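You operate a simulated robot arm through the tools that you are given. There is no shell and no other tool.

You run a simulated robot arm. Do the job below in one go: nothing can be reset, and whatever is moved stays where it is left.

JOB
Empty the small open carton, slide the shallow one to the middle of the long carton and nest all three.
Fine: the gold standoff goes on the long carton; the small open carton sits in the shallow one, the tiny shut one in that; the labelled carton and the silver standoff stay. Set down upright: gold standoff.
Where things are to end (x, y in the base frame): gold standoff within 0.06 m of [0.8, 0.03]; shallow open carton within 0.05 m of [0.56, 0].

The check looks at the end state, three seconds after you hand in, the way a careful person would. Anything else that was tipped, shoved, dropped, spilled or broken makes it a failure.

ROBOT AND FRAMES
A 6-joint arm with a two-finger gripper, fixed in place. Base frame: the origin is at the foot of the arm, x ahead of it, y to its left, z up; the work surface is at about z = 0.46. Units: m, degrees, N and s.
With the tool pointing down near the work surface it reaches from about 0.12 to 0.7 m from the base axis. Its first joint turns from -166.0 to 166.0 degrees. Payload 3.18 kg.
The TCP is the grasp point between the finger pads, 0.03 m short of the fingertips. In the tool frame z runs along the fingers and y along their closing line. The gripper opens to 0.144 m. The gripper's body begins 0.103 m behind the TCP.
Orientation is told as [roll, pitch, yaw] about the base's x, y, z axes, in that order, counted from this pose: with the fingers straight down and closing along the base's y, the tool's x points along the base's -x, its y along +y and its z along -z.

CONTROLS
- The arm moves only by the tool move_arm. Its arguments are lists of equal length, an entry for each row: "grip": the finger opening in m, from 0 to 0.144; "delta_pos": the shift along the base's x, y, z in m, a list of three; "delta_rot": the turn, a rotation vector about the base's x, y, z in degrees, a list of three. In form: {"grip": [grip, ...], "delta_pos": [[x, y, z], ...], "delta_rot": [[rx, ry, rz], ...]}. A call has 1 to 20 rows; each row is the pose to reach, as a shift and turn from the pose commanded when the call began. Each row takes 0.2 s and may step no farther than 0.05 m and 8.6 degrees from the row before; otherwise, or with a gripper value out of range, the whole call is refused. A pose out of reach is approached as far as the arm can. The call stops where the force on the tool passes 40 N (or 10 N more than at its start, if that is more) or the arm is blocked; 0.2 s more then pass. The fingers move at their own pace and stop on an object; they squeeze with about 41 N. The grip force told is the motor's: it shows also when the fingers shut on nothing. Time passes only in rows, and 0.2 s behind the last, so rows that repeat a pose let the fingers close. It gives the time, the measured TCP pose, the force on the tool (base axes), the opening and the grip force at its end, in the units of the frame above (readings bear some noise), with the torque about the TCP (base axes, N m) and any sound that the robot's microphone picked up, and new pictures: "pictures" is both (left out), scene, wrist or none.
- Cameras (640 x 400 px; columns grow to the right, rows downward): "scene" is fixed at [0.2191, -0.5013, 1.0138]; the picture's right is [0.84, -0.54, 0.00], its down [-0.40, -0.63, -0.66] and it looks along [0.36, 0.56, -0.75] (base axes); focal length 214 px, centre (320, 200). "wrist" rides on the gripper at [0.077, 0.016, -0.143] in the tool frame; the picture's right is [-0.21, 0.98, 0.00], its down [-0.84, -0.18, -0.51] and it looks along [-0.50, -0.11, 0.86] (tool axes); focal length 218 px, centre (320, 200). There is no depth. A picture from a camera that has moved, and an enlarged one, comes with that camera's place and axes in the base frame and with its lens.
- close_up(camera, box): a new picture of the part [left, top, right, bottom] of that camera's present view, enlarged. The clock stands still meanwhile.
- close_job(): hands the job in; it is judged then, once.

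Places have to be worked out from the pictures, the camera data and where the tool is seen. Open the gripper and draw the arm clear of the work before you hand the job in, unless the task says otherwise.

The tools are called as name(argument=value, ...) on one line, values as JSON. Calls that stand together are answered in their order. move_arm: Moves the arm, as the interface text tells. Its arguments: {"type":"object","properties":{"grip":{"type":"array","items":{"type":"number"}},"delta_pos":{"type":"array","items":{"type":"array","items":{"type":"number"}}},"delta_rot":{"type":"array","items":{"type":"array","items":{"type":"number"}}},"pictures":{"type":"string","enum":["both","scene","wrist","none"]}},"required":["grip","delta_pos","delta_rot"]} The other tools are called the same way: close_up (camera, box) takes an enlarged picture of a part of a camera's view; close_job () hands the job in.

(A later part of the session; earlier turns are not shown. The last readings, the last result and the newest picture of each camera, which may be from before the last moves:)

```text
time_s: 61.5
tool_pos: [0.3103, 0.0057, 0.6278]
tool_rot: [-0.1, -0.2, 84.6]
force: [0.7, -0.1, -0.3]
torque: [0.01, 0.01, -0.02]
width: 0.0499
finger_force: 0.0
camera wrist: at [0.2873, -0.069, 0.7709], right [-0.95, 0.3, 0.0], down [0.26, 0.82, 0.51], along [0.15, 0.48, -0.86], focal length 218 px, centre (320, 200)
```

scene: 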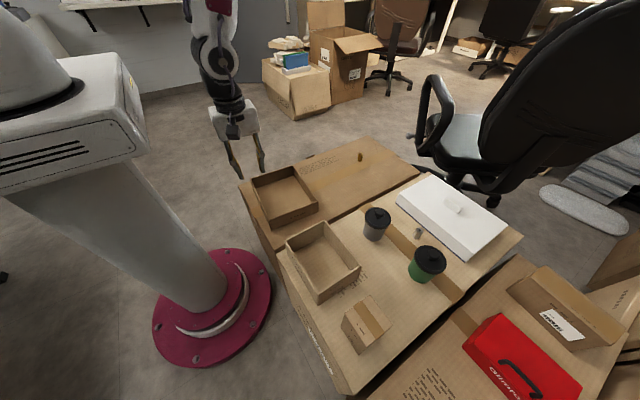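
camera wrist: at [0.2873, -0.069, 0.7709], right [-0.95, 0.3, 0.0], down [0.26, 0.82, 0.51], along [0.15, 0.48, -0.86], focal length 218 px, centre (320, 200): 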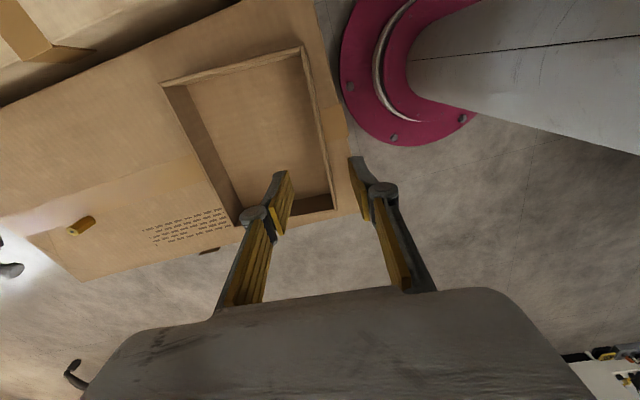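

Reached. I zoom the wrist view on the near wall's rim to centre the pinch on it.

close_up(camera="wrist", box=[272, 40, 368, 100])

close_up(camera="wrist", box=[272, 100, 368, 220])

close_up(camera="wrist", box=[150, 35, 350, 235])

```text
6.67 times, centred on (320, 70) of wrist
camera zoom: at [0.2873, -0.069, 0.7709], right [-0.95, 0.3, 0.0], down [0.26, 0.82, 0.51], along [0.15, 0.48, -0.86], focal length 1455 px, centre (320, 1067)
```

zoom: 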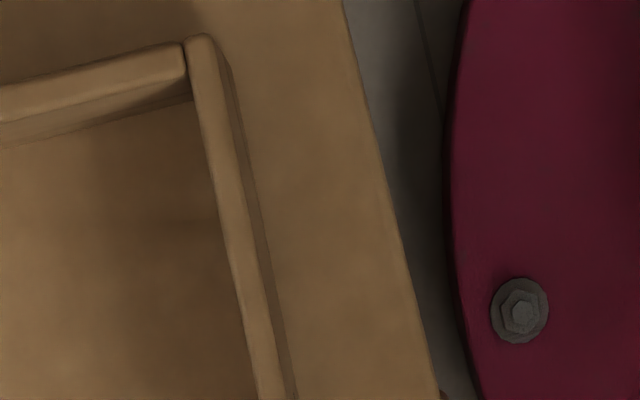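

```text
3.33 times, centred on (320, 160) of wrist
camera zoom: at [0.2873, -0.069, 0.7709], right [-0.95, 0.3, 0.0], down [0.26, 0.82, 0.51], along [0.15, 0.48, -0.86], focal length 728 px, centre (320, 333)
```

zoom: 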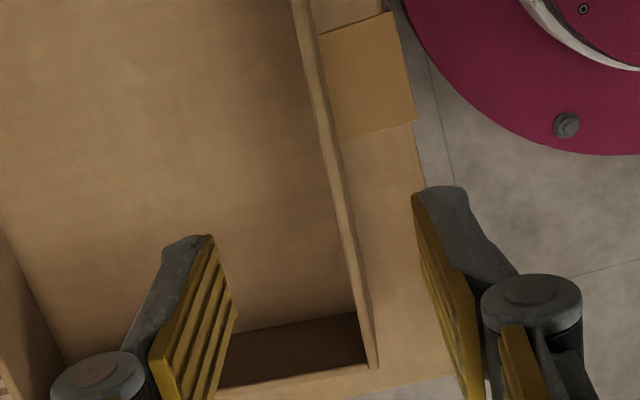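

```text
2.00 times, centred on (250, 135) of wrist
camera zoom: at [0.2873, -0.069, 0.7709], right [-0.95, 0.3, 0.0], down [0.26, 0.82, 0.51], along [0.15, 0.48, -0.86], focal length 436 px, centre (460, 330)
```

zoom: 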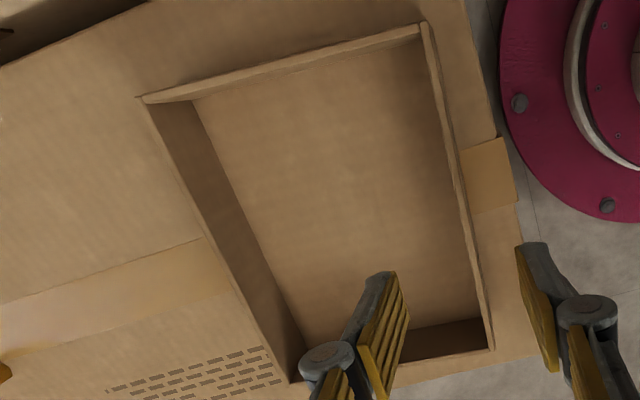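

The near wall is 5 mm thick and centred at about [0.310, 0.0085], right under the TCP. I descend to z ≈ 0.485 straddling it.

move_arm(grip=[0.05, 0.05, 0.05, 0.05, 0.05, 0.05], delta_pos=[[0, 0.001, -0.04], [0, 0.002, -0.08], [0, 0.002, -0.11], [0, 0.002, -0.13], [0, 0.002, -0.142], [0, 0.002, -0.142]], delta_rot=[[0, 0, 0], [0, 0, 0], [0, 0, 0], [0, 0, 0], [0, 0, 0], [0, 0, 0]])

close_up(camera="wrist", box=[240, 110, 400, 210])

close_up(camera="scene", box=[220, 150, 316, 210])

```text
time_s: 62.9
tool_pos: [0.3121, 0.0067, 0.4849]
tool_rot: [-0.1, -0.1, 84.5]
force: [-0.2, 0.4, 1.3]
torque: [0.01, -0.01, 0.0]
width: 0.0498
finger_force: 0.0
camera wrist: at [0.2879, -0.0669, 0.629], right [-0.95, 0.3, 0.0], down [0.26, 0.82, 0.51], along [0.15, 0.48, -0.86], focal length 218 px, centre (320, 200)
```

scene: 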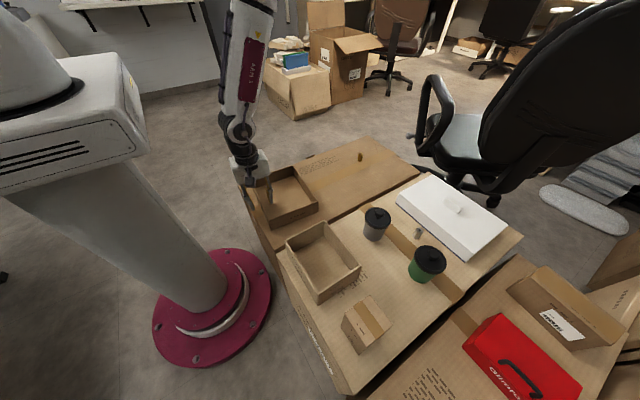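
wrist: 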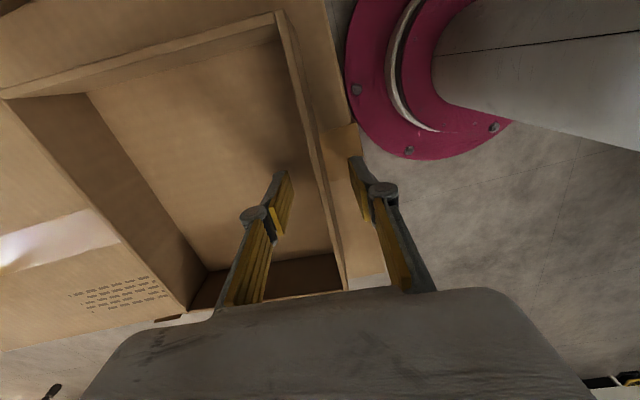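

```text
4.00 times, centred on (320, 160) of wrist
camera zoom: at [0.2879, -0.0669, 0.629], right [-0.95, 0.3, 0.0], down [0.26, 0.82, 0.51], along [0.15, 0.48, -0.86], focal length 873 px, centre (320, 360)
```

zoom: 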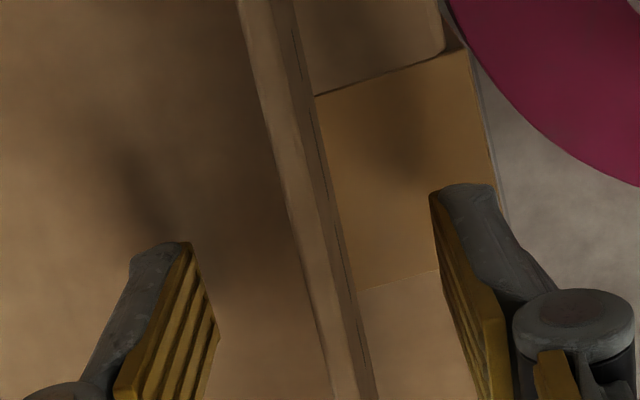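

```text
6.67 times, centred on (268, 180) of scene
camera zoom: at [0.2191, -0.5013, 1.0138], right [0.84, -0.54, 0.0], down [-0.4, -0.63, -0.66], along [0.36, 0.56, -0.75], focal length 1430 px, centre (667, 333)
```

zoom: 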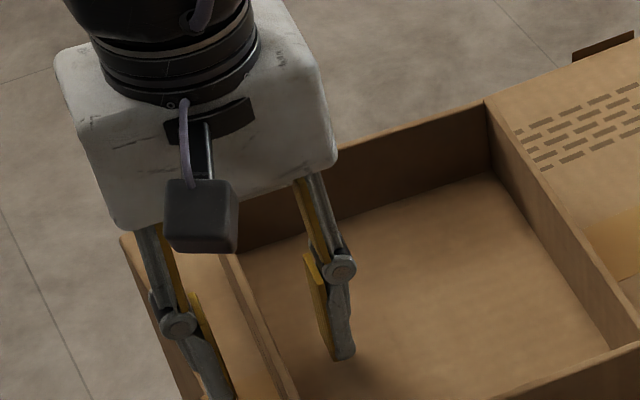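

The wall is between the fingers. I close to pinch it.

move_arm(grip=[0.03, 0.015, 0.0, 0.0, 0.0], delta_pos=[[0, 0, 0], [0, 0, 0], [0, 0, 0], [0, 0, 0], [0, 0, 0]], delta_rot=[[0, 0, 0], [0, 0, 0], [0, 0, 0], [0, 0, 0], [0, 0, 0]])

close_up(camera="wrist", box=[150, 0, 400, 220])

```text
time_s: 64.1
tool_pos: [0.3107, 0.0068, 0.4851]
tool_rot: [0.0, -0.2, 84.5]
force: [-0.1, -0.9, 0.0]
torque: [-0.05, -0.01, 0.09]
width: 0.0059
finger_force: 35.7
camera wrist: at [0.2879, -0.0669, 0.6292], right [-0.95, 0.3, 0.0], down [0.26, 0.82, 0.51], along [0.15, 0.48, -0.86], focal length 218 px, centre (320, 200)
```

scene: 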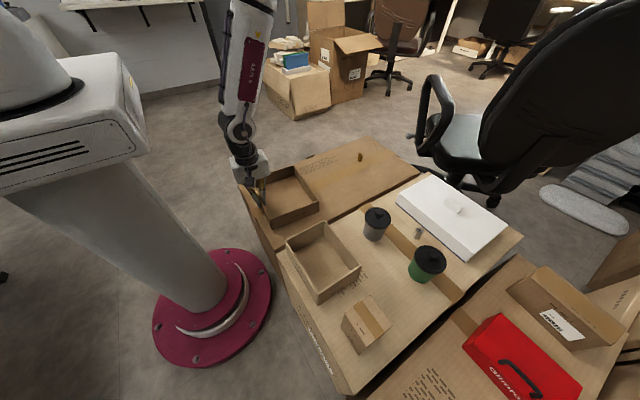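
wrist: 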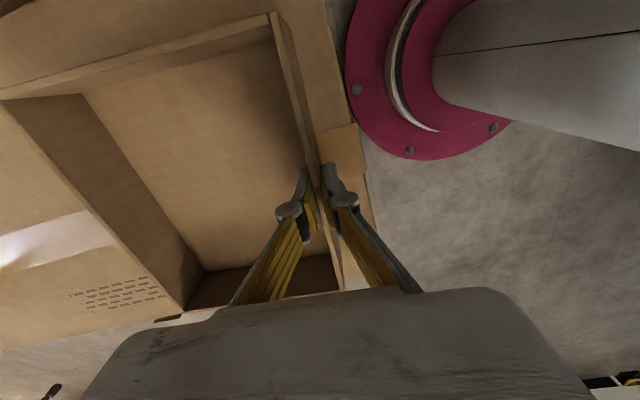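

```text
1.82 times, centred on (275, 110) of wrist
camera zoom: at [0.2879, -0.0669, 0.6292], right [-0.95, 0.3, 0.0], down [0.26, 0.82, 0.51], along [0.15, 0.48, -0.86], focal length 397 px, centre (402, 364)
```

zoom: 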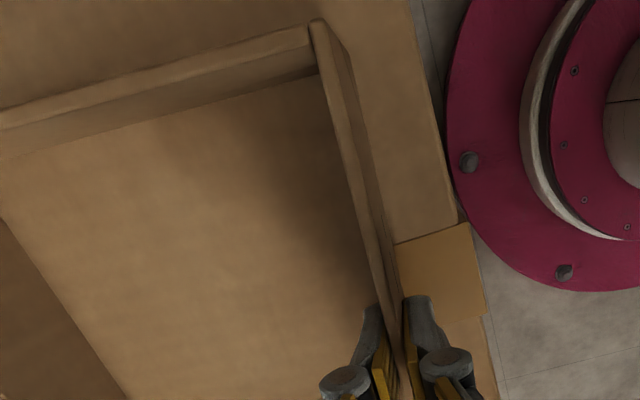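

Wall is pinched (5.9 mm). I now slide the shallow box +0.170 m in x along the long carton, straightening it by 5.6°, in gentle steps.

move_arm(grip=[0, 0, 0, 0, 0, 0, 0, 0, 0, 0, 0, 0, 0, 0, 0, 0, 0, 0], delta_pos=[[0.0034, -0.0001, 0], [0.0102, -0.0003, 0], [0.0204, -0.0006, 0], [0.0324, -0.0009, 0], [0.0443, -0.0012, 0], [0.0562, -0.0016, 0], [0.0682, -0.0019, 0], [0.0801, -0.0023, 0], [0.092, -0.0026, 0], [0.1039, -0.0029, 0], [0.1159, -0.0033, 0], [0.1278, -0.0036, 0], [0.1397, -0.0039, 0], [0.1517, -0.0043, 0], [0.1619, -0.0046, 0], [0.1687, -0.0048, 0], [0.1704, -0.0048, 0], [0.1704, -0.0048, 0]], delta_rot=[[0, 0, 0.1], [0, 0, 0.3], [0, 0, 0.7], [0, 0, 1.1], [0, 0, 1.5], [0, 0, 1.8], [0, 0, 2.2], [0, 0, 2.6], [0, 0, 3.0], [0, 0, 3.4], [0, 0, 3.8], [0, 0, 4.2], [0, 0, 4.6], [0, 0, 5.0], [0, 0, 5.3], [0, 0, 5.5], [0, 0, 5.6], [0, 0, 5.6]])

```text
time_s: 67.9
tool_pos: [0.4806, 0.0024, 0.4844]
tool_rot: [0.0, -0.1, 90.1]
force: [-0.6, 0.3, 0.2]
torque: [0.02, 0.03, -0.05]
width: 0.0063
finger_force: 36.2
camera wrist: at [0.4653, -0.0739, 0.6292], right [-0.98, 0.21, 0.0], down [0.18, 0.84, 0.51], along [0.11, 0.5, -0.86], focal length 218 px, centre (320, 200)
```

scene: 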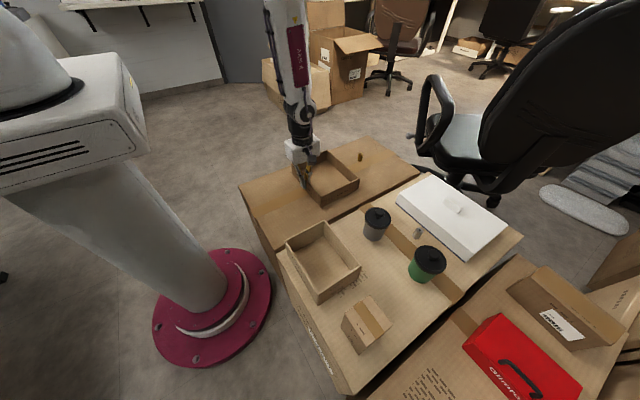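
wrist: 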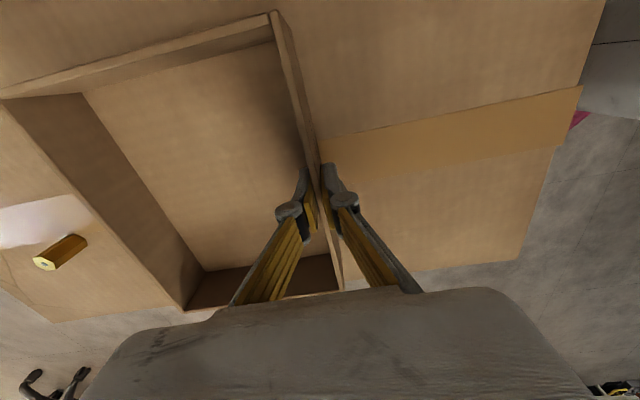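

The box slid with the gripper. I open to 0.04 to release the wall and lift straight up, then check its position.

move_arm(grip=[0.04, 0.04, 0.04, 0.04, 0.04, 0.04, 0.04, 0.04], delta_pos=[[0, 0, 0], [0, 0, 0], [0, 0, 0.01], [0, 0, 0.035], [0, 0, 0.07], [0, 0, 0.11], [0, 0, 0.15], [0, 0, 0.15]], delta_rot=[[0, 0, 0], [0, 0, 0], [0, 0, 0], [0, 0, 0], [0, 0, 0], [0, 0, 0], [0, 0, 0], [0, 0, 0]])

close_up(camera="scene", box=[280, 140, 376, 200])

close_up(camera="wrist", box=[140, 30, 360, 230])

```text
time_s: 69.7
tool_pos: [0.4801, 0.0028, 0.6353]
tool_rot: [0.0, -0.1, 90.2]
force: [-0.4, 0.9, 0.7]
torque: [0.01, 0.02, -0.02]
width: 0.0399
finger_force: 0.0
camera wrist: at [0.4652, -0.0731, 0.7795], right [-0.98, 0.21, 0.0], down [0.18, 0.84, 0.51], along [0.11, 0.5, -0.86], focal length 218 px, centre (320, 200)
```

scene: 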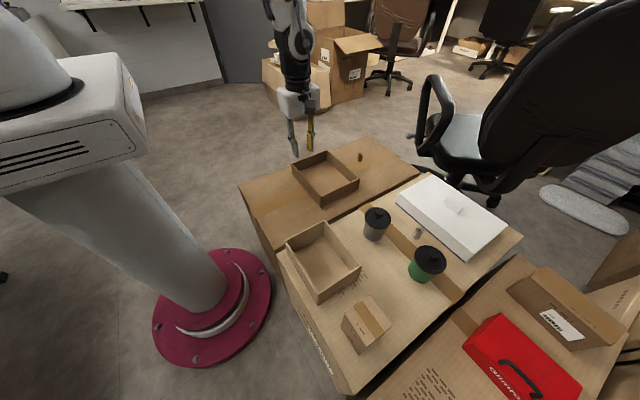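
wrist: 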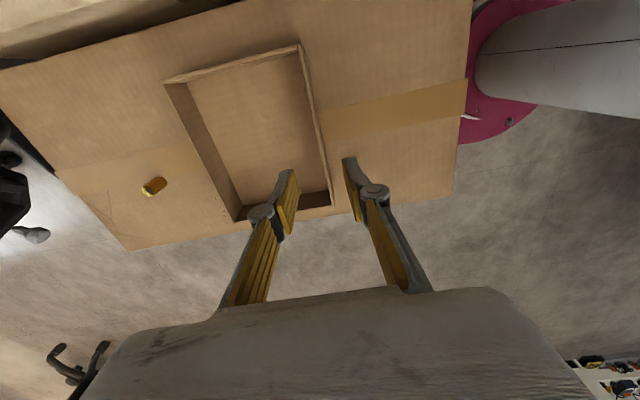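

```text
6.67 times, centred on (328, 170) of scene
camera zoom: at [0.2191, -0.5013, 1.0138], right [0.84, -0.54, 0.0], down [-0.4, -0.63, -0.66], along [0.36, 0.56, -0.75], focal length 1430 px, centre (267, 400)
```

zoom: 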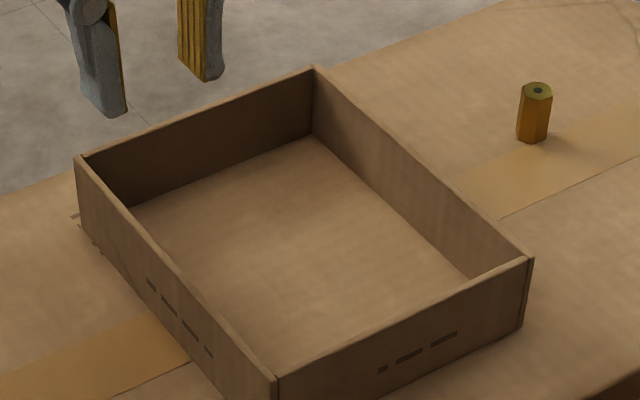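

```text
2.00 times, centred on (250, 130) of wrist
camera zoom: at [0.4652, -0.0731, 0.7795], right [-0.98, 0.21, 0.0], down [0.18, 0.84, 0.51], along [0.11, 0.5, -0.86], focal length 436 px, centre (460, 340)
```

zoom: 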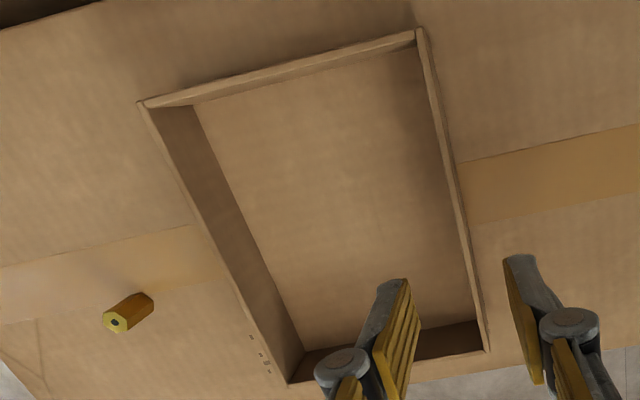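

Shallow box is now centred at about [0.560, 0.000] and square. Next, the small carton: I move above it at z ≈ 0.68 with yaw 90° and the gripper fully open.

move_arm(grip=[0.06, 0.08, 0.1, 0.12, 0.144, 0.144, 0.144, 0.144, 0.144, 0.144], delta_pos=[[-0.0136, -0.0329, 0.02], [-0.0271, -0.0657, 0.035], [-0.0407, -0.0986, 0.045], [-0.0542, -0.1314, 0.045], [-0.0678, -0.1643, 0.045], [-0.0813, -0.1972, 0.045], [-0.0949, -0.23, 0.045], [-0.1084, -0.2629, 0.045], [-0.122, -0.2958, 0.045], [-0.122, -0.2958, 0.045]], delta_rot=[[0, 0, 0], [0, 0, 0], [0, 0, 0], [0, 0, 0], [0, 0, 0], [0, 0, 0], [0, 0, 0], [0, 0, 0], [0, 0, 0], [0, 0, 0]])

close_up(camera="wrist", box=[200, 20, 440, 220])

close_up(camera="scene", box=[270, 205, 380, 305])

```text
time_s: 71.9
tool_pos: [0.3577, -0.2937, 0.6799]
tool_rot: [0.0, -0.1, 90.2]
force: [-0.3, 0.1, -0.8]
torque: [-0.01, 0.01, 0.01]
width: 0.144
finger_force: 0.1
camera wrist: at [0.3437, -0.3706, 0.8245], right [-0.98, 0.21, 0.0], down [0.18, 0.84, 0.51], along [0.11, 0.5, -0.86], focal length 218 px, centre (320, 200)
```

scene: 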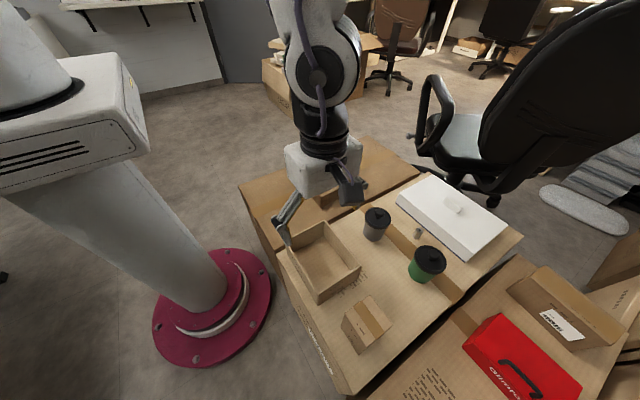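
wrist: 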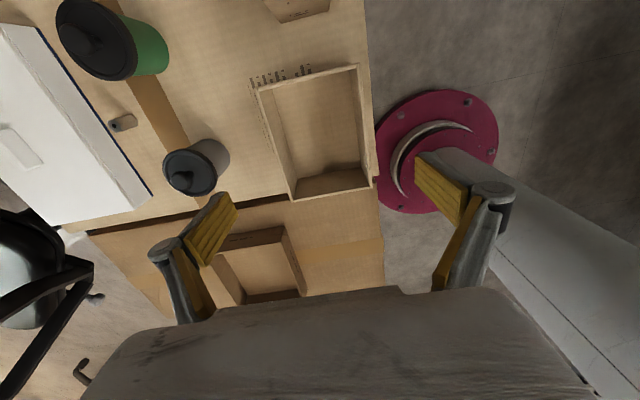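

```text
2.00 times, centred on (320, 120) of wrist
camera zoom: at [0.3437, -0.3706, 0.8245], right [-0.98, 0.21, 0.0], down [0.18, 0.84, 0.51], along [0.11, 0.5, -0.86], focal length 436 px, centre (320, 360)
```

zoom: 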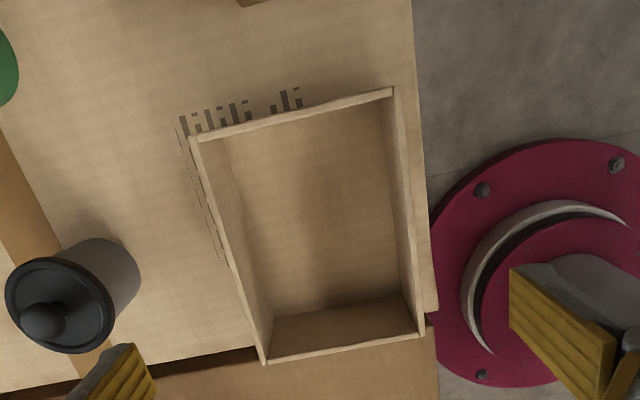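

```text
4.00 times, centred on (325, 255) of scene
camera zoom: at [0.2191, -0.5013, 1.0138], right [0.84, -0.54, 0.0], down [-0.4, -0.63, -0.66], along [0.36, 0.56, -0.75], focal length 858 px, centre (300, -20)
```

zoom: 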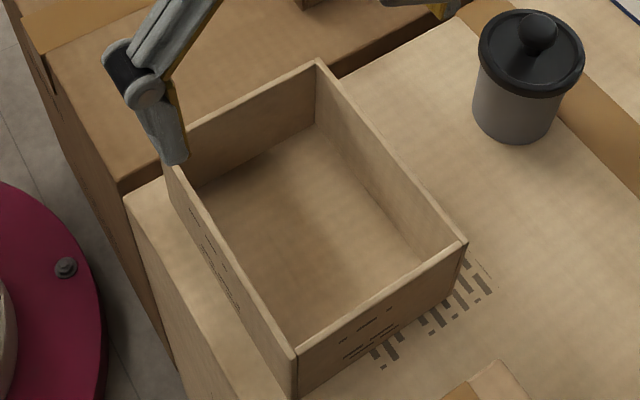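

Small carton measured at about [0.3595, -0.291], x-width 0.12, square. I descend with full opening to TCP z ≈ 0.540 so the fingertips straddle the top 3 cm of its walls.

move_arm(grip=[0.144, 0.144, 0.144, 0.144, 0.144, 0.144], delta_pos=[[0.0018, 0.0027, -0.035], [0.0018, 0.0027, -0.07], [0.0018, 0.0027, -0.1], [0.0018, 0.0027, -0.125], [0.0018, 0.0027, -0.14], [0.0018, 0.0027, -0.14]], delta_rot=[[0, 0, 0], [0, 0, 0], [0, 0, 0], [0, 0, 0], [0, 0, 0], [0, 0, 0]])

close_up(camera="wrist", box=[140, 60, 500, 285])

close_up(camera="scene", box=[270, 205, 380, 305])

```text
time_s: 73.3
tool_pos: [0.3605, -0.2912, 0.5389]
tool_rot: [0.1, -0.1, 90.0]
force: [-0.1, 0.0, -0.1]
torque: [0.0, 0.0, 0.03]
width: 0.144
finger_force: 0.1
camera wrist: at [0.3457, -0.3668, 0.684], right [-0.98, 0.21, 0.0], down [0.18, 0.84, 0.51], along [0.11, 0.5, -0.86], focal length 218 px, centre (320, 200)
```

scene: 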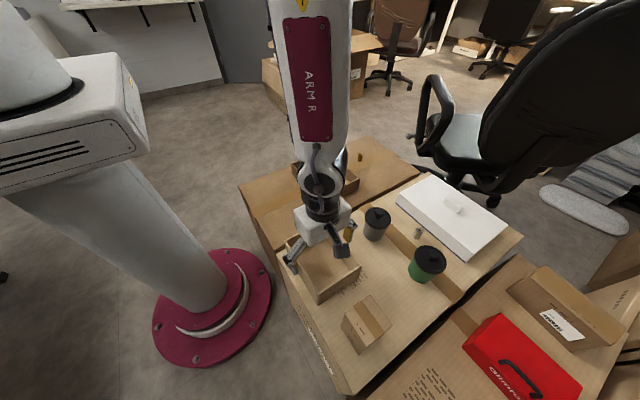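
wrist: 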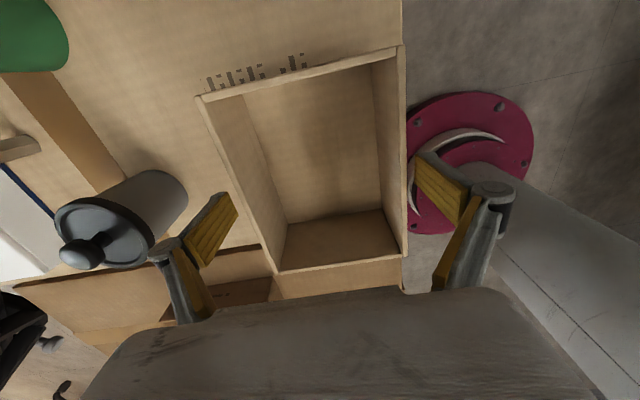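

```text
1.78 times, centred on (320, 172) of wrist
camera zoom: at [0.3457, -0.3668, 0.684], right [-0.98, 0.21, 0.0], down [0.18, 0.84, 0.51], along [0.11, 0.5, -0.86], focal length 388 px, centre (320, 249)
```

zoom: 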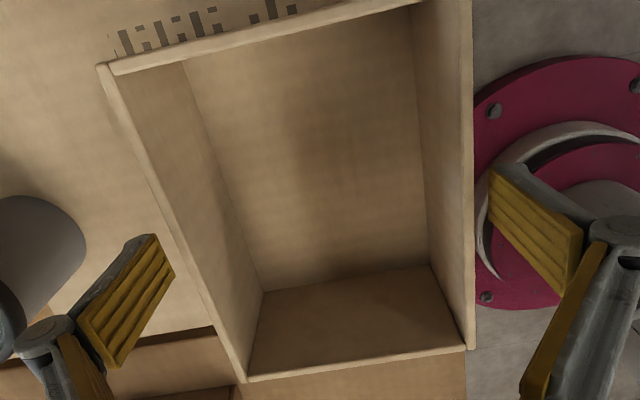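

```text
4.00 times, centred on (325, 255) of scene
camera zoom: at [0.2191, -0.5013, 1.0138], right [0.84, -0.54, 0.0], down [-0.4, -0.63, -0.66], along [0.36, 0.56, -0.75], focal length 858 px, centre (300, -20)
```

zoom: 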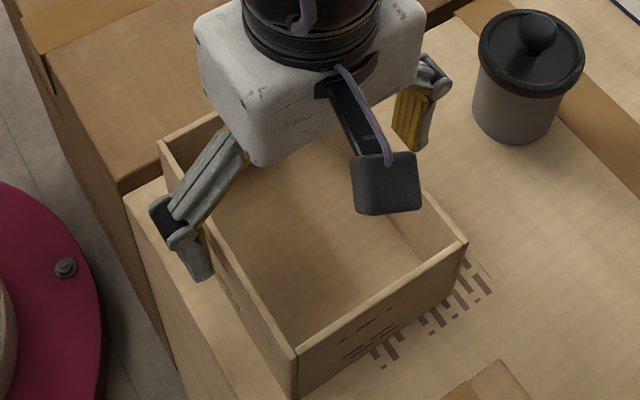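

Fingers straddle both long walls evenly. I raise 6 mm (so the tips will stay above the shallow box's rim later) and close on the carton.

move_arm(grip=[0.144, 0.136, 0.128, 0.12, 0.11, 0.11, 0.11], delta_pos=[[0, 0, 0.006], [0, 0, 0.006], [0, 0, 0.006], [0, 0, 0.006], [0, 0, 0.006], [0, 0, 0.006], [0, 0, 0.006]], delta_rot=[[0, 0, 0], [0, 0, 0], [0, 0, 0], [0, 0, 0], [0, 0, 0], [0, 0, 0], [0, 0, 0]])

close_up(camera="wrist", box=[140, 60, 500, 285])

close_up(camera="scene", box=[270, 205, 380, 305])

```text
time_s: 74.9
tool_pos: [0.3605, -0.2886, 0.5469]
tool_rot: [0.0, -0.1, 90.1]
force: [-3.9, 1.8, 13.0]
torque: [0.07, 0.09, 0.08]
width: 0.1246
finger_force: 41.0
camera wrist: at [0.3455, -0.3668, 0.6905], right [-0.98, 0.21, 0.0], down [0.18, 0.84, 0.51], along [0.11, 0.5, -0.86], focal length 218 px, centre (320, 200)
```

scene: 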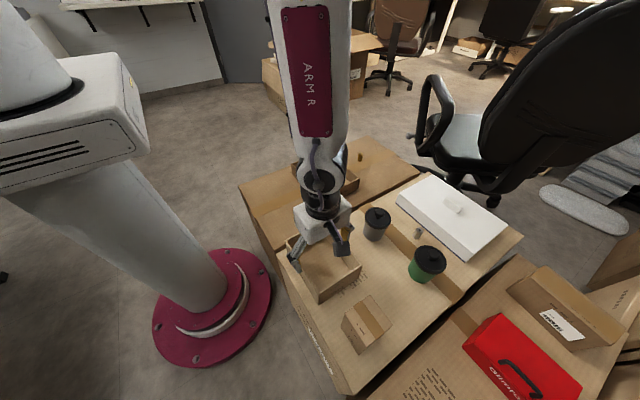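
wrist: 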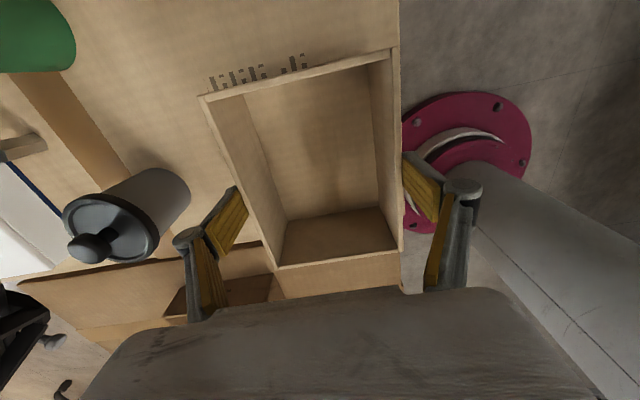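

```text
1.78 times, centred on (320, 172) of wrist
camera zoom: at [0.3455, -0.3668, 0.6905], right [-0.98, 0.21, 0.0], down [0.18, 0.84, 0.51], along [0.11, 0.5, -0.86], focal length 388 px, centre (320, 249)
```

zoom: 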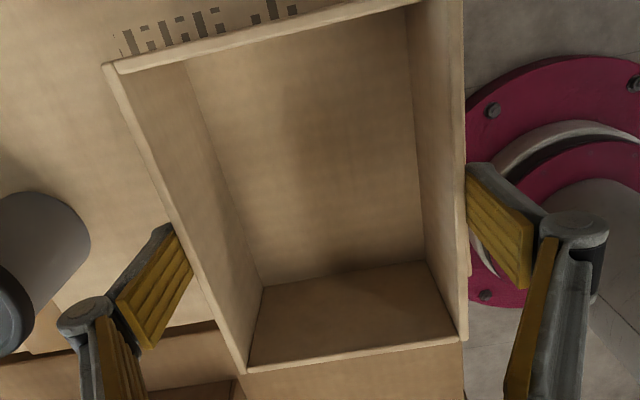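

```text
4.00 times, centred on (325, 255) of scene
camera zoom: at [0.2191, -0.5013, 1.0138], right [0.84, -0.54, 0.0], down [-0.4, -0.63, -0.66], along [0.36, 0.56, -0.75], focal length 858 px, centre (300, -20)
```

zoom: 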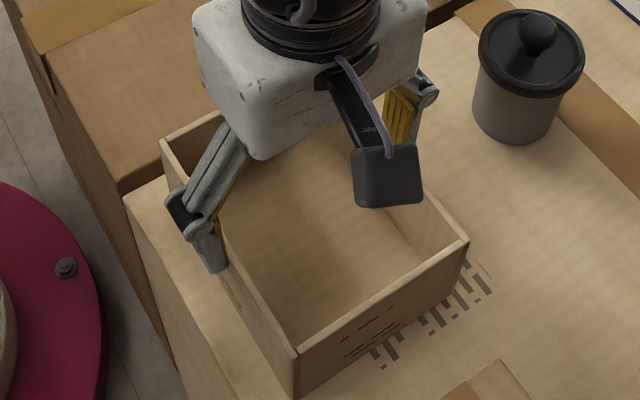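

Closed at 0.1246 m with 41 N. I lift slowly by 2 cm and check that the carton comes up level.

move_arm(grip=[0.11, 0.11, 0.11, 0.11, 0.11, 0.11, 0.11], delta_pos=[[0, 0, 0.002], [0, 0, 0.005], [0, 0, 0.009], [0, 0, 0.013], [0, 0, 0.017], [0, 0, 0.02], [0, 0, 0.02]], delta_rot=[[0, 0, 0], [0, 0, 0], [0, 0, 0], [0, 0, 0], [0, 0, 0], [0, 0, 0], [0, 0, 0]])

close_up(camera="scene", box=[270, 205, 380, 305])

close_up(camera="wrist", box=[140, 60, 500, 285])

```text
time_s: 76.5
tool_pos: [0.3608, -0.2899, 0.5657]
tool_rot: [0.0, -0.1, 90.1]
force: [0.0, 0.4, -2.0]
torque: [-0.02, -0.01, 0.0]
width: 0.1241
finger_force: 40.9
camera wrist: at [0.3451, -0.3668, 0.7101], right [-0.98, 0.21, 0.0], down [0.18, 0.84, 0.51], along [0.11, 0.5, -0.86], focal length 218 px, centre (320, 200)
```

scene: 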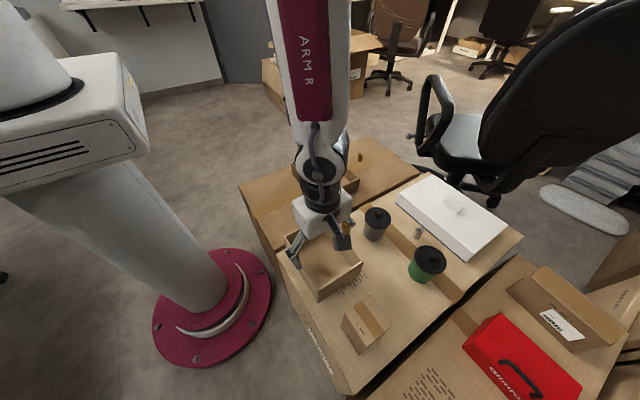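
wrist: 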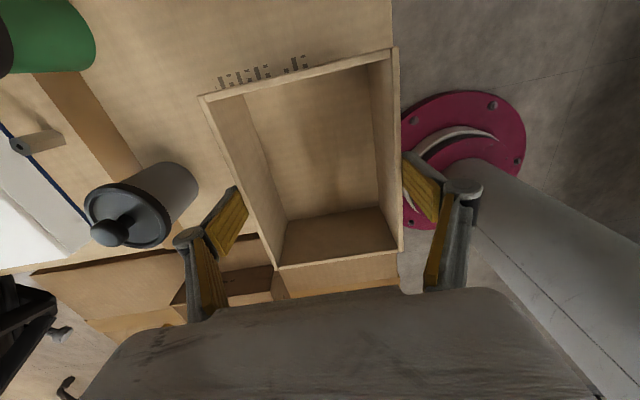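

```text
4.00 times, centred on (325, 255) of scene
camera zoom: at [0.2191, -0.5013, 1.0138], right [0.84, -0.54, 0.0], down [-0.4, -0.63, -0.66], along [0.36, 0.56, -0.75], focal length 858 px, centre (300, -20)
```

zoom: 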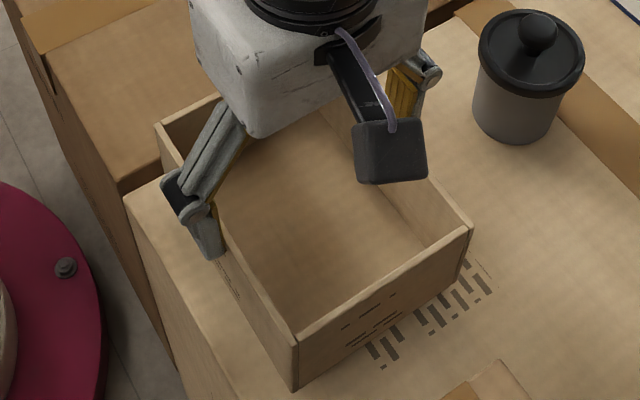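

```text
1.78 times, centred on (320, 172) of wrist
camera zoom: at [0.3451, -0.3668, 0.7101], right [-0.98, 0.21, 0.0], down [0.18, 0.84, 0.51], along [0.11, 0.5, -0.86], focal length 388 px, centre (320, 249)
```

zoom: 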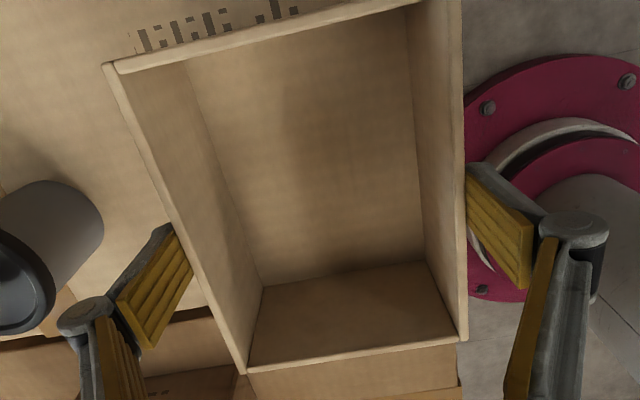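

The carton is in hand and level (about 2 N weight). I lift it to z ≈ 0.66, carry it along +y first (away from the cups), then diagonally to above the shallow box.

move_arm(grip=[0.11, 0.11, 0.11, 0.11, 0.11, 0.11, 0.11, 0.11, 0.11, 0.11, 0.11, 0.11, 0.11, 0.11, 0.11, 0.11, 0.11, 0.11, 0.11, 0.11], delta_pos=[[0, 0, 0.008], [0, 0, 0.024], [0, 0, 0.044], [0, 0, 0.064], [0, 0.008, 0.082], [0, 0.025, 0.094], [0, 0.05, 0.094], [0, 0.078, 0.094], [0, 0.106, 0.094], [0.008, 0.132, 0.094], [0.026, 0.154, 0.094], [0.05, 0.173, 0.094], [0.075, 0.192, 0.094], [0.1, 0.211, 0.094], [0.125, 0.23, 0.094], [0.15, 0.25, 0.094], [0.172, 0.268, 0.094], [0.19, 0.282, 0.094], [0.2, 0.29, 0.094], [0.2015, 0.291, 0.094]], delta_rot=[[0, 0, 0], [0, 0, 0], [0, 0, 0], [0, 0, 0], [0, 0, 0], [0, 0, 0], [0, 0, 0], [0, 0, 0], [0, 0, 0], [0, 0, 0], [0, 0, 0], [0, 0, 0], [0, 0, 0], [0, 0, 0], [0, 0, 0], [0, 0, 0], [0, 0, 0], [0, 0, 0], [0, 0, 0], [0, 0, 0]])

close_up(camera="scene", box=[270, 90, 410, 210])

close_up(camera="wrist", box=[140, 40, 500, 285])

```text
time_s: 80.7
tool_pos: [0.5622, 0.0012, 0.6595]
tool_rot: [0.0, -0.1, 90.1]
force: [0.1, 0.3, -1.4]
torque: [-0.01, -0.01, 0.02]
width: 0.1244
finger_force: 41.0
camera wrist: at [0.5471, -0.0759, 0.8041], right [-0.98, 0.21, 0.0], down [0.18, 0.84, 0.51], along [0.11, 0.5, -0.86], focal length 218 px, centre (320, 200)
```

scene: 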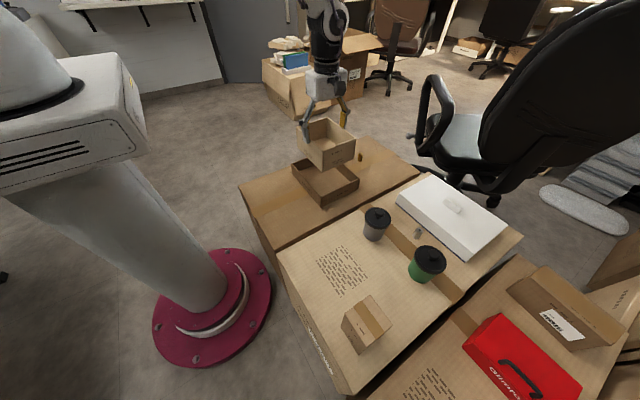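
wrist: 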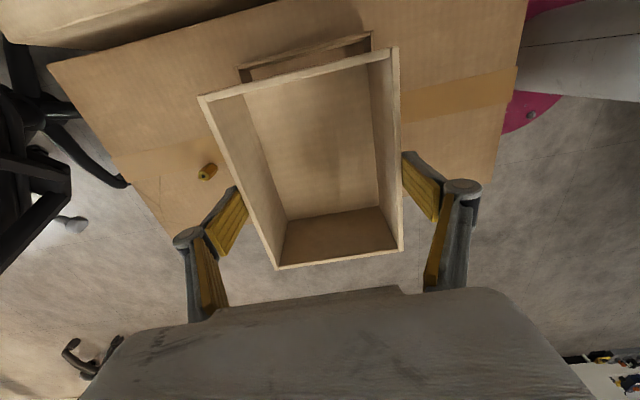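

```text
3.33 times, centred on (340, 150) of scene
camera zoom: at [0.2191, -0.5013, 1.0138], right [0.84, -0.54, 0.0], down [-0.4, -0.63, -0.66], along [0.36, 0.56, -0.75], focal length 715 px, centre (253, 367)
```

zoom: 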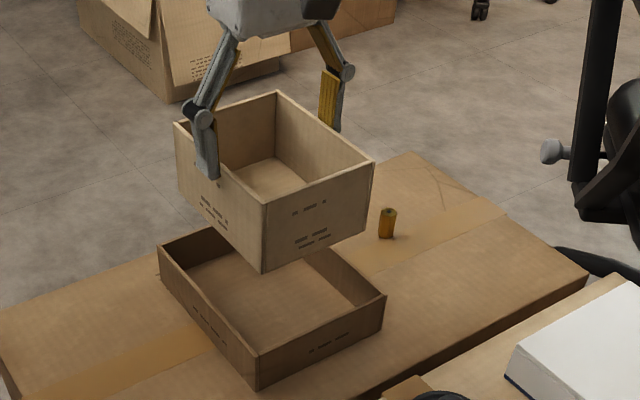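

```text
1.63 times, centred on (320, 162) of wrist
camera zoom: at [0.5471, -0.0759, 0.8041], right [-0.98, 0.21, 0.0], down [0.18, 0.84, 0.51], along [0.11, 0.5, -0.86], focal length 356 px, centre (320, 261)
```

zoom: 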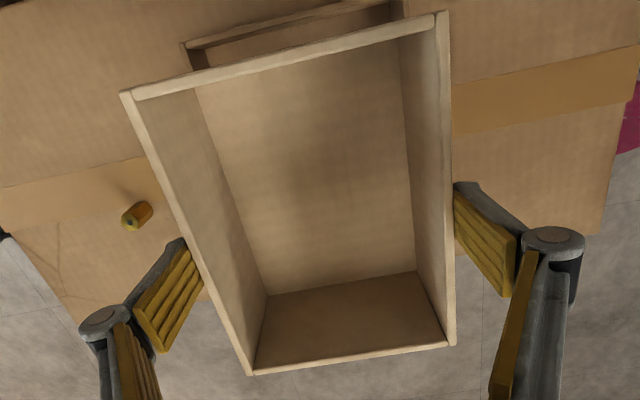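

The carton hangs level over the shallow box. I lower to TCP z ≈ 0.588 (its bottom just above the shallow rim) and check alignment.

move_arm(grip=[0.11, 0.11, 0.11, 0.11, 0.11, 0.11], delta_pos=[[0, 0, -0.01], [0, 0, -0.028], [0, 0, -0.046], [0, 0, -0.062], [0, 0, -0.072], [0, 0, -0.072]], delta_rot=[[0, 0, 0], [0, 0, 0], [0, 0, 0], [0, 0, 0], [0, 0, 0], [0, 0, 0]])

close_up(camera="scene", box=[280, 120, 376, 210])

close_up(camera="wrist", box=[180, 20, 460, 200])

```text
time_s: 82.1
tool_pos: [0.563, 0.0002, 0.5874]
tool_rot: [-0.2, -0.1, 90.0]
force: [0.2, -0.5, -1.5]
torque: [0.01, 0.01, 0.02]
width: 0.1242
finger_force: 41.3
camera wrist: at [0.5469, -0.076, 0.7318], right [-0.98, 0.21, 0.0], down [0.18, 0.84, 0.51], along [0.11, 0.5, -0.86], focal length 218 px, centre (320, 200)
```

scene: 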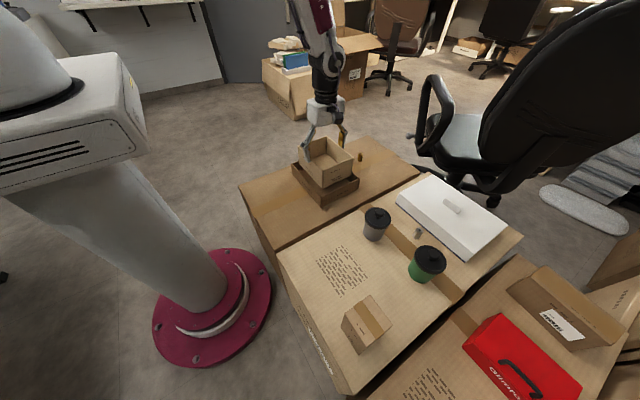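
wrist: 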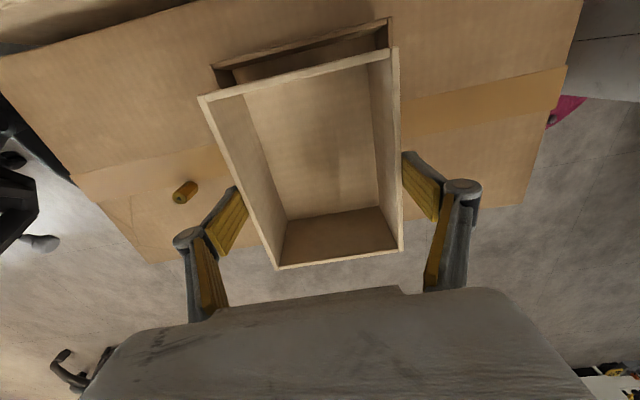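

```text
4.44 times, centred on (328, 165) of scene
camera zoom: at [0.2191, -0.5013, 1.0138], right [0.84, -0.54, 0.0], down [-0.4, -0.63, -0.66], along [0.36, 0.56, -0.75], focal length 953 px, centre (284, 356)
```

zoom: 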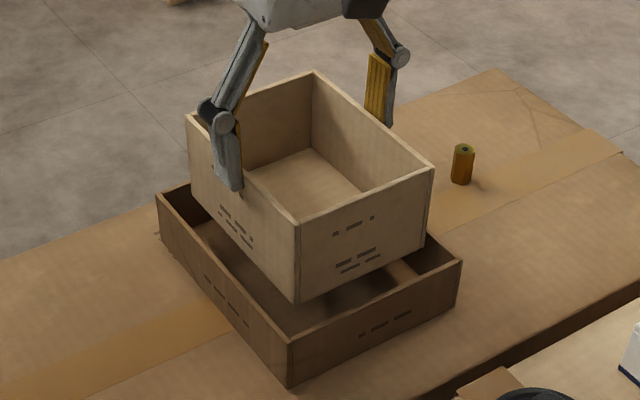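

```text
2.22 times, centred on (320, 110) of wrist
camera zoom: at [0.5469, -0.076, 0.7318], right [-0.98, 0.21, 0.0], down [0.18, 0.84, 0.51], along [0.11, 0.5, -0.86], focal length 485 px, centre (320, 400)
```

zoom: 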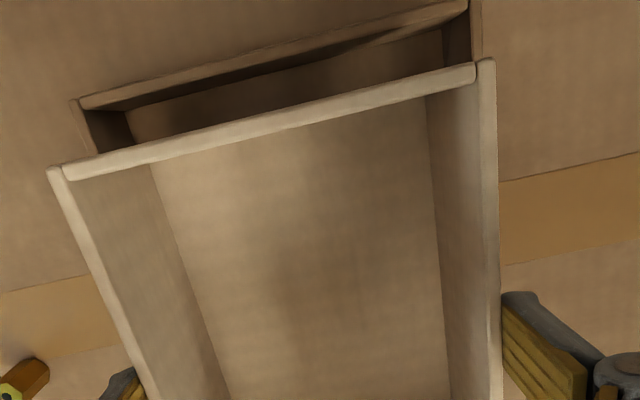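

Margins look like ~12–18 mm all round. I shift 2 mm in -x and -y and lower gently to just above the floor (TCP z ≈ 0.537).

move_arm(grip=[0.11, 0.11, 0.11, 0.11, 0.11, 0.11, 0.11], delta_pos=[[-0.002, -0.002, -0.003], [-0.002, -0.002, -0.011], [-0.002, -0.002, -0.021], [-0.002, -0.002, -0.031], [-0.002, -0.002, -0.041], [-0.002, -0.002, -0.05], [-0.002, -0.002, -0.05]], delta_rot=[[0, 0, 0], [0, 0, 0], [0, 0, 0], [0, 0, 0], [0, 0, 0], [0, 0, 0], [0, 0, 0]])

close_up(camera="scene", box=[280, 120, 376, 210])

close_up(camera="wrist", box=[140, 20, 500, 245])

```text
time_s: 83.7
tool_pos: [0.5614, -0.0013, 0.539]
tool_rot: [0.0, -0.1, 90.1]
force: [0.3, 0.7, -1.0]
torque: [-0.04, 0.01, 0.01]
width: 0.1242
finger_force: 41.6
camera wrist: at [0.5448, -0.078, 0.6826], right [-0.98, 0.21, 0.0], down [0.18, 0.84, 0.51], along [0.11, 0.5, -0.86], focal length 218 px, centre (320, 200)
```

scene: 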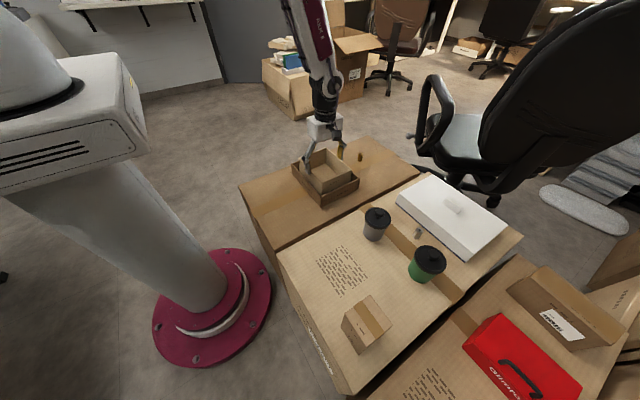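
wrist: 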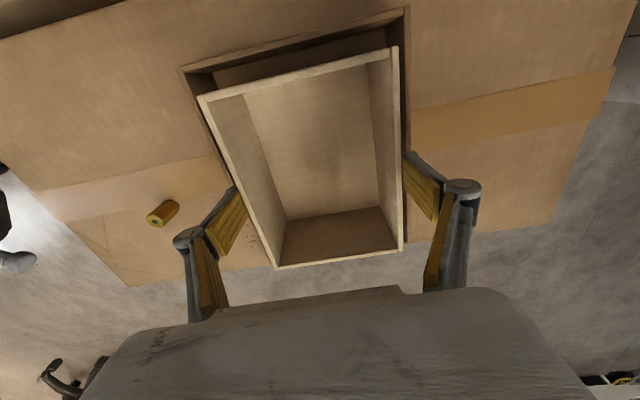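

```text
4.44 times, centred on (328, 165) of scene
camera zoom: at [0.2191, -0.5013, 1.0138], right [0.84, -0.54, 0.0], down [-0.4, -0.63, -0.66], along [0.36, 0.56, -0.75], focal length 953 px, centre (284, 356)
```

zoom: 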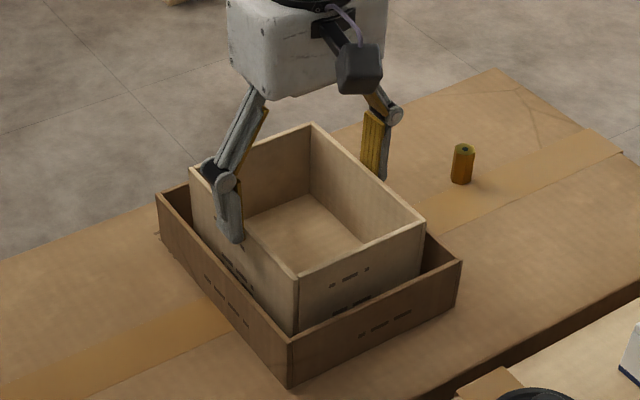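

```text
1.78 times, centred on (320, 132) of wrist
camera zoom: at [0.5448, -0.078, 0.6826], right [-0.98, 0.21, 0.0], down [0.18, 0.84, 0.51], along [0.11, 0.5, -0.86], focal length 388 px, centre (320, 320)
```

zoom: 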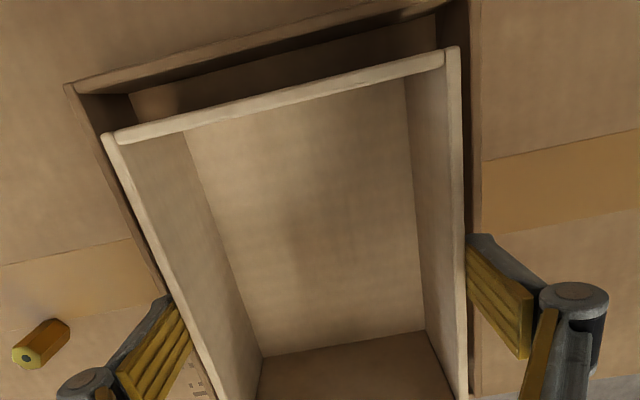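

Still free, well centred. I lower the last centimetre in 1.5 mm steps until the force shows contact.

move_arm(grip=[0.11, 0.11, 0.11, 0.11, 0.11], delta_pos=[[0, 0, -0.0015], [0, 0, -0.003], [0, 0, -0.0045], [0, 0, -0.006], [0, 0, -0.006]], delta_rot=[[0, 0, 0], [0, 0, 0], [0, 0, 0], [0, 0, 0], [0, 0, 0]], pictures="none")

```text
time_s: 84.9
tool_pos: [0.5606, -0.0013, 0.5322]
tool_rot: [0.0, -0.1, 90.2]
force: [-0.2, 0.7, -1.8]
torque: [0.0, 0.0, 0.01]
width: 0.1243
finger_force: 40.8
```

No contact yet at z = 0.532. I continue down a few more millimetres in small steps.

move_arm(grip=[0.11, 0.11, 0.11, 0.11], delta_pos=[[0, 0, -0.001], [0, 0, -0.002], [0, 0, -0.003], [0, 0, -0.003]], delta_rot=[[0, 0, 0], [0, 0, 0], [0, 0, 0], [0, 0, 0]], pictures="none")

close_up(camera="scene", box=[280, 120, 376, 210])

```text
time_s: 85.9
tool_pos: [0.5608, -0.0006, 0.53]
tool_rot: [-0.1, -0.1, 90.1]
force: [-11.3, 0.0, 30.9]
torque: [-0.02, 0.51, -0.05]
width: 0.1247
finger_force: 40.2
```

```text
4.44 times, centred on (328, 165) of scene
camera zoom: at [0.2191, -0.5013, 1.0138], right [0.84, -0.54, 0.0], down [-0.4, -0.63, -0.66], along [0.36, 0.56, -0.75], focal length 953 px, centre (284, 356)
```

zoom: 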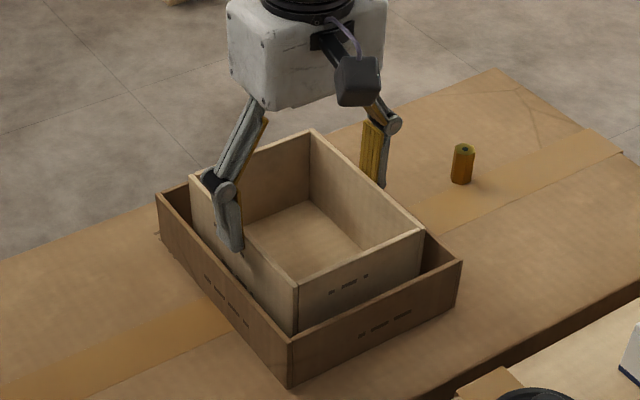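

Floor contact at z ≈ 0.530 (31 N). I relieve it by 1.5 mm and read the force before opening slightly.

move_arm(grip=[0.11, 0.11, 0.11], delta_pos=[[0, 0, 0.001], [0, 0, 0.0018], [0, 0, 0.0018]], delta_rot=[[0, 0, 0], [0, 0, 0], [0, 0, 0]], pictures="none")

```text
time_s: 86.7
tool_pos: [0.5597, -0.0017, 0.5312]
tool_rot: [-0.2, -0.1, 90.1]
force: [-0.8, -0.3, -1.0]
torque: [0.01, 0.02, -0.02]
width: 0.1241
finger_force: 40.9
```

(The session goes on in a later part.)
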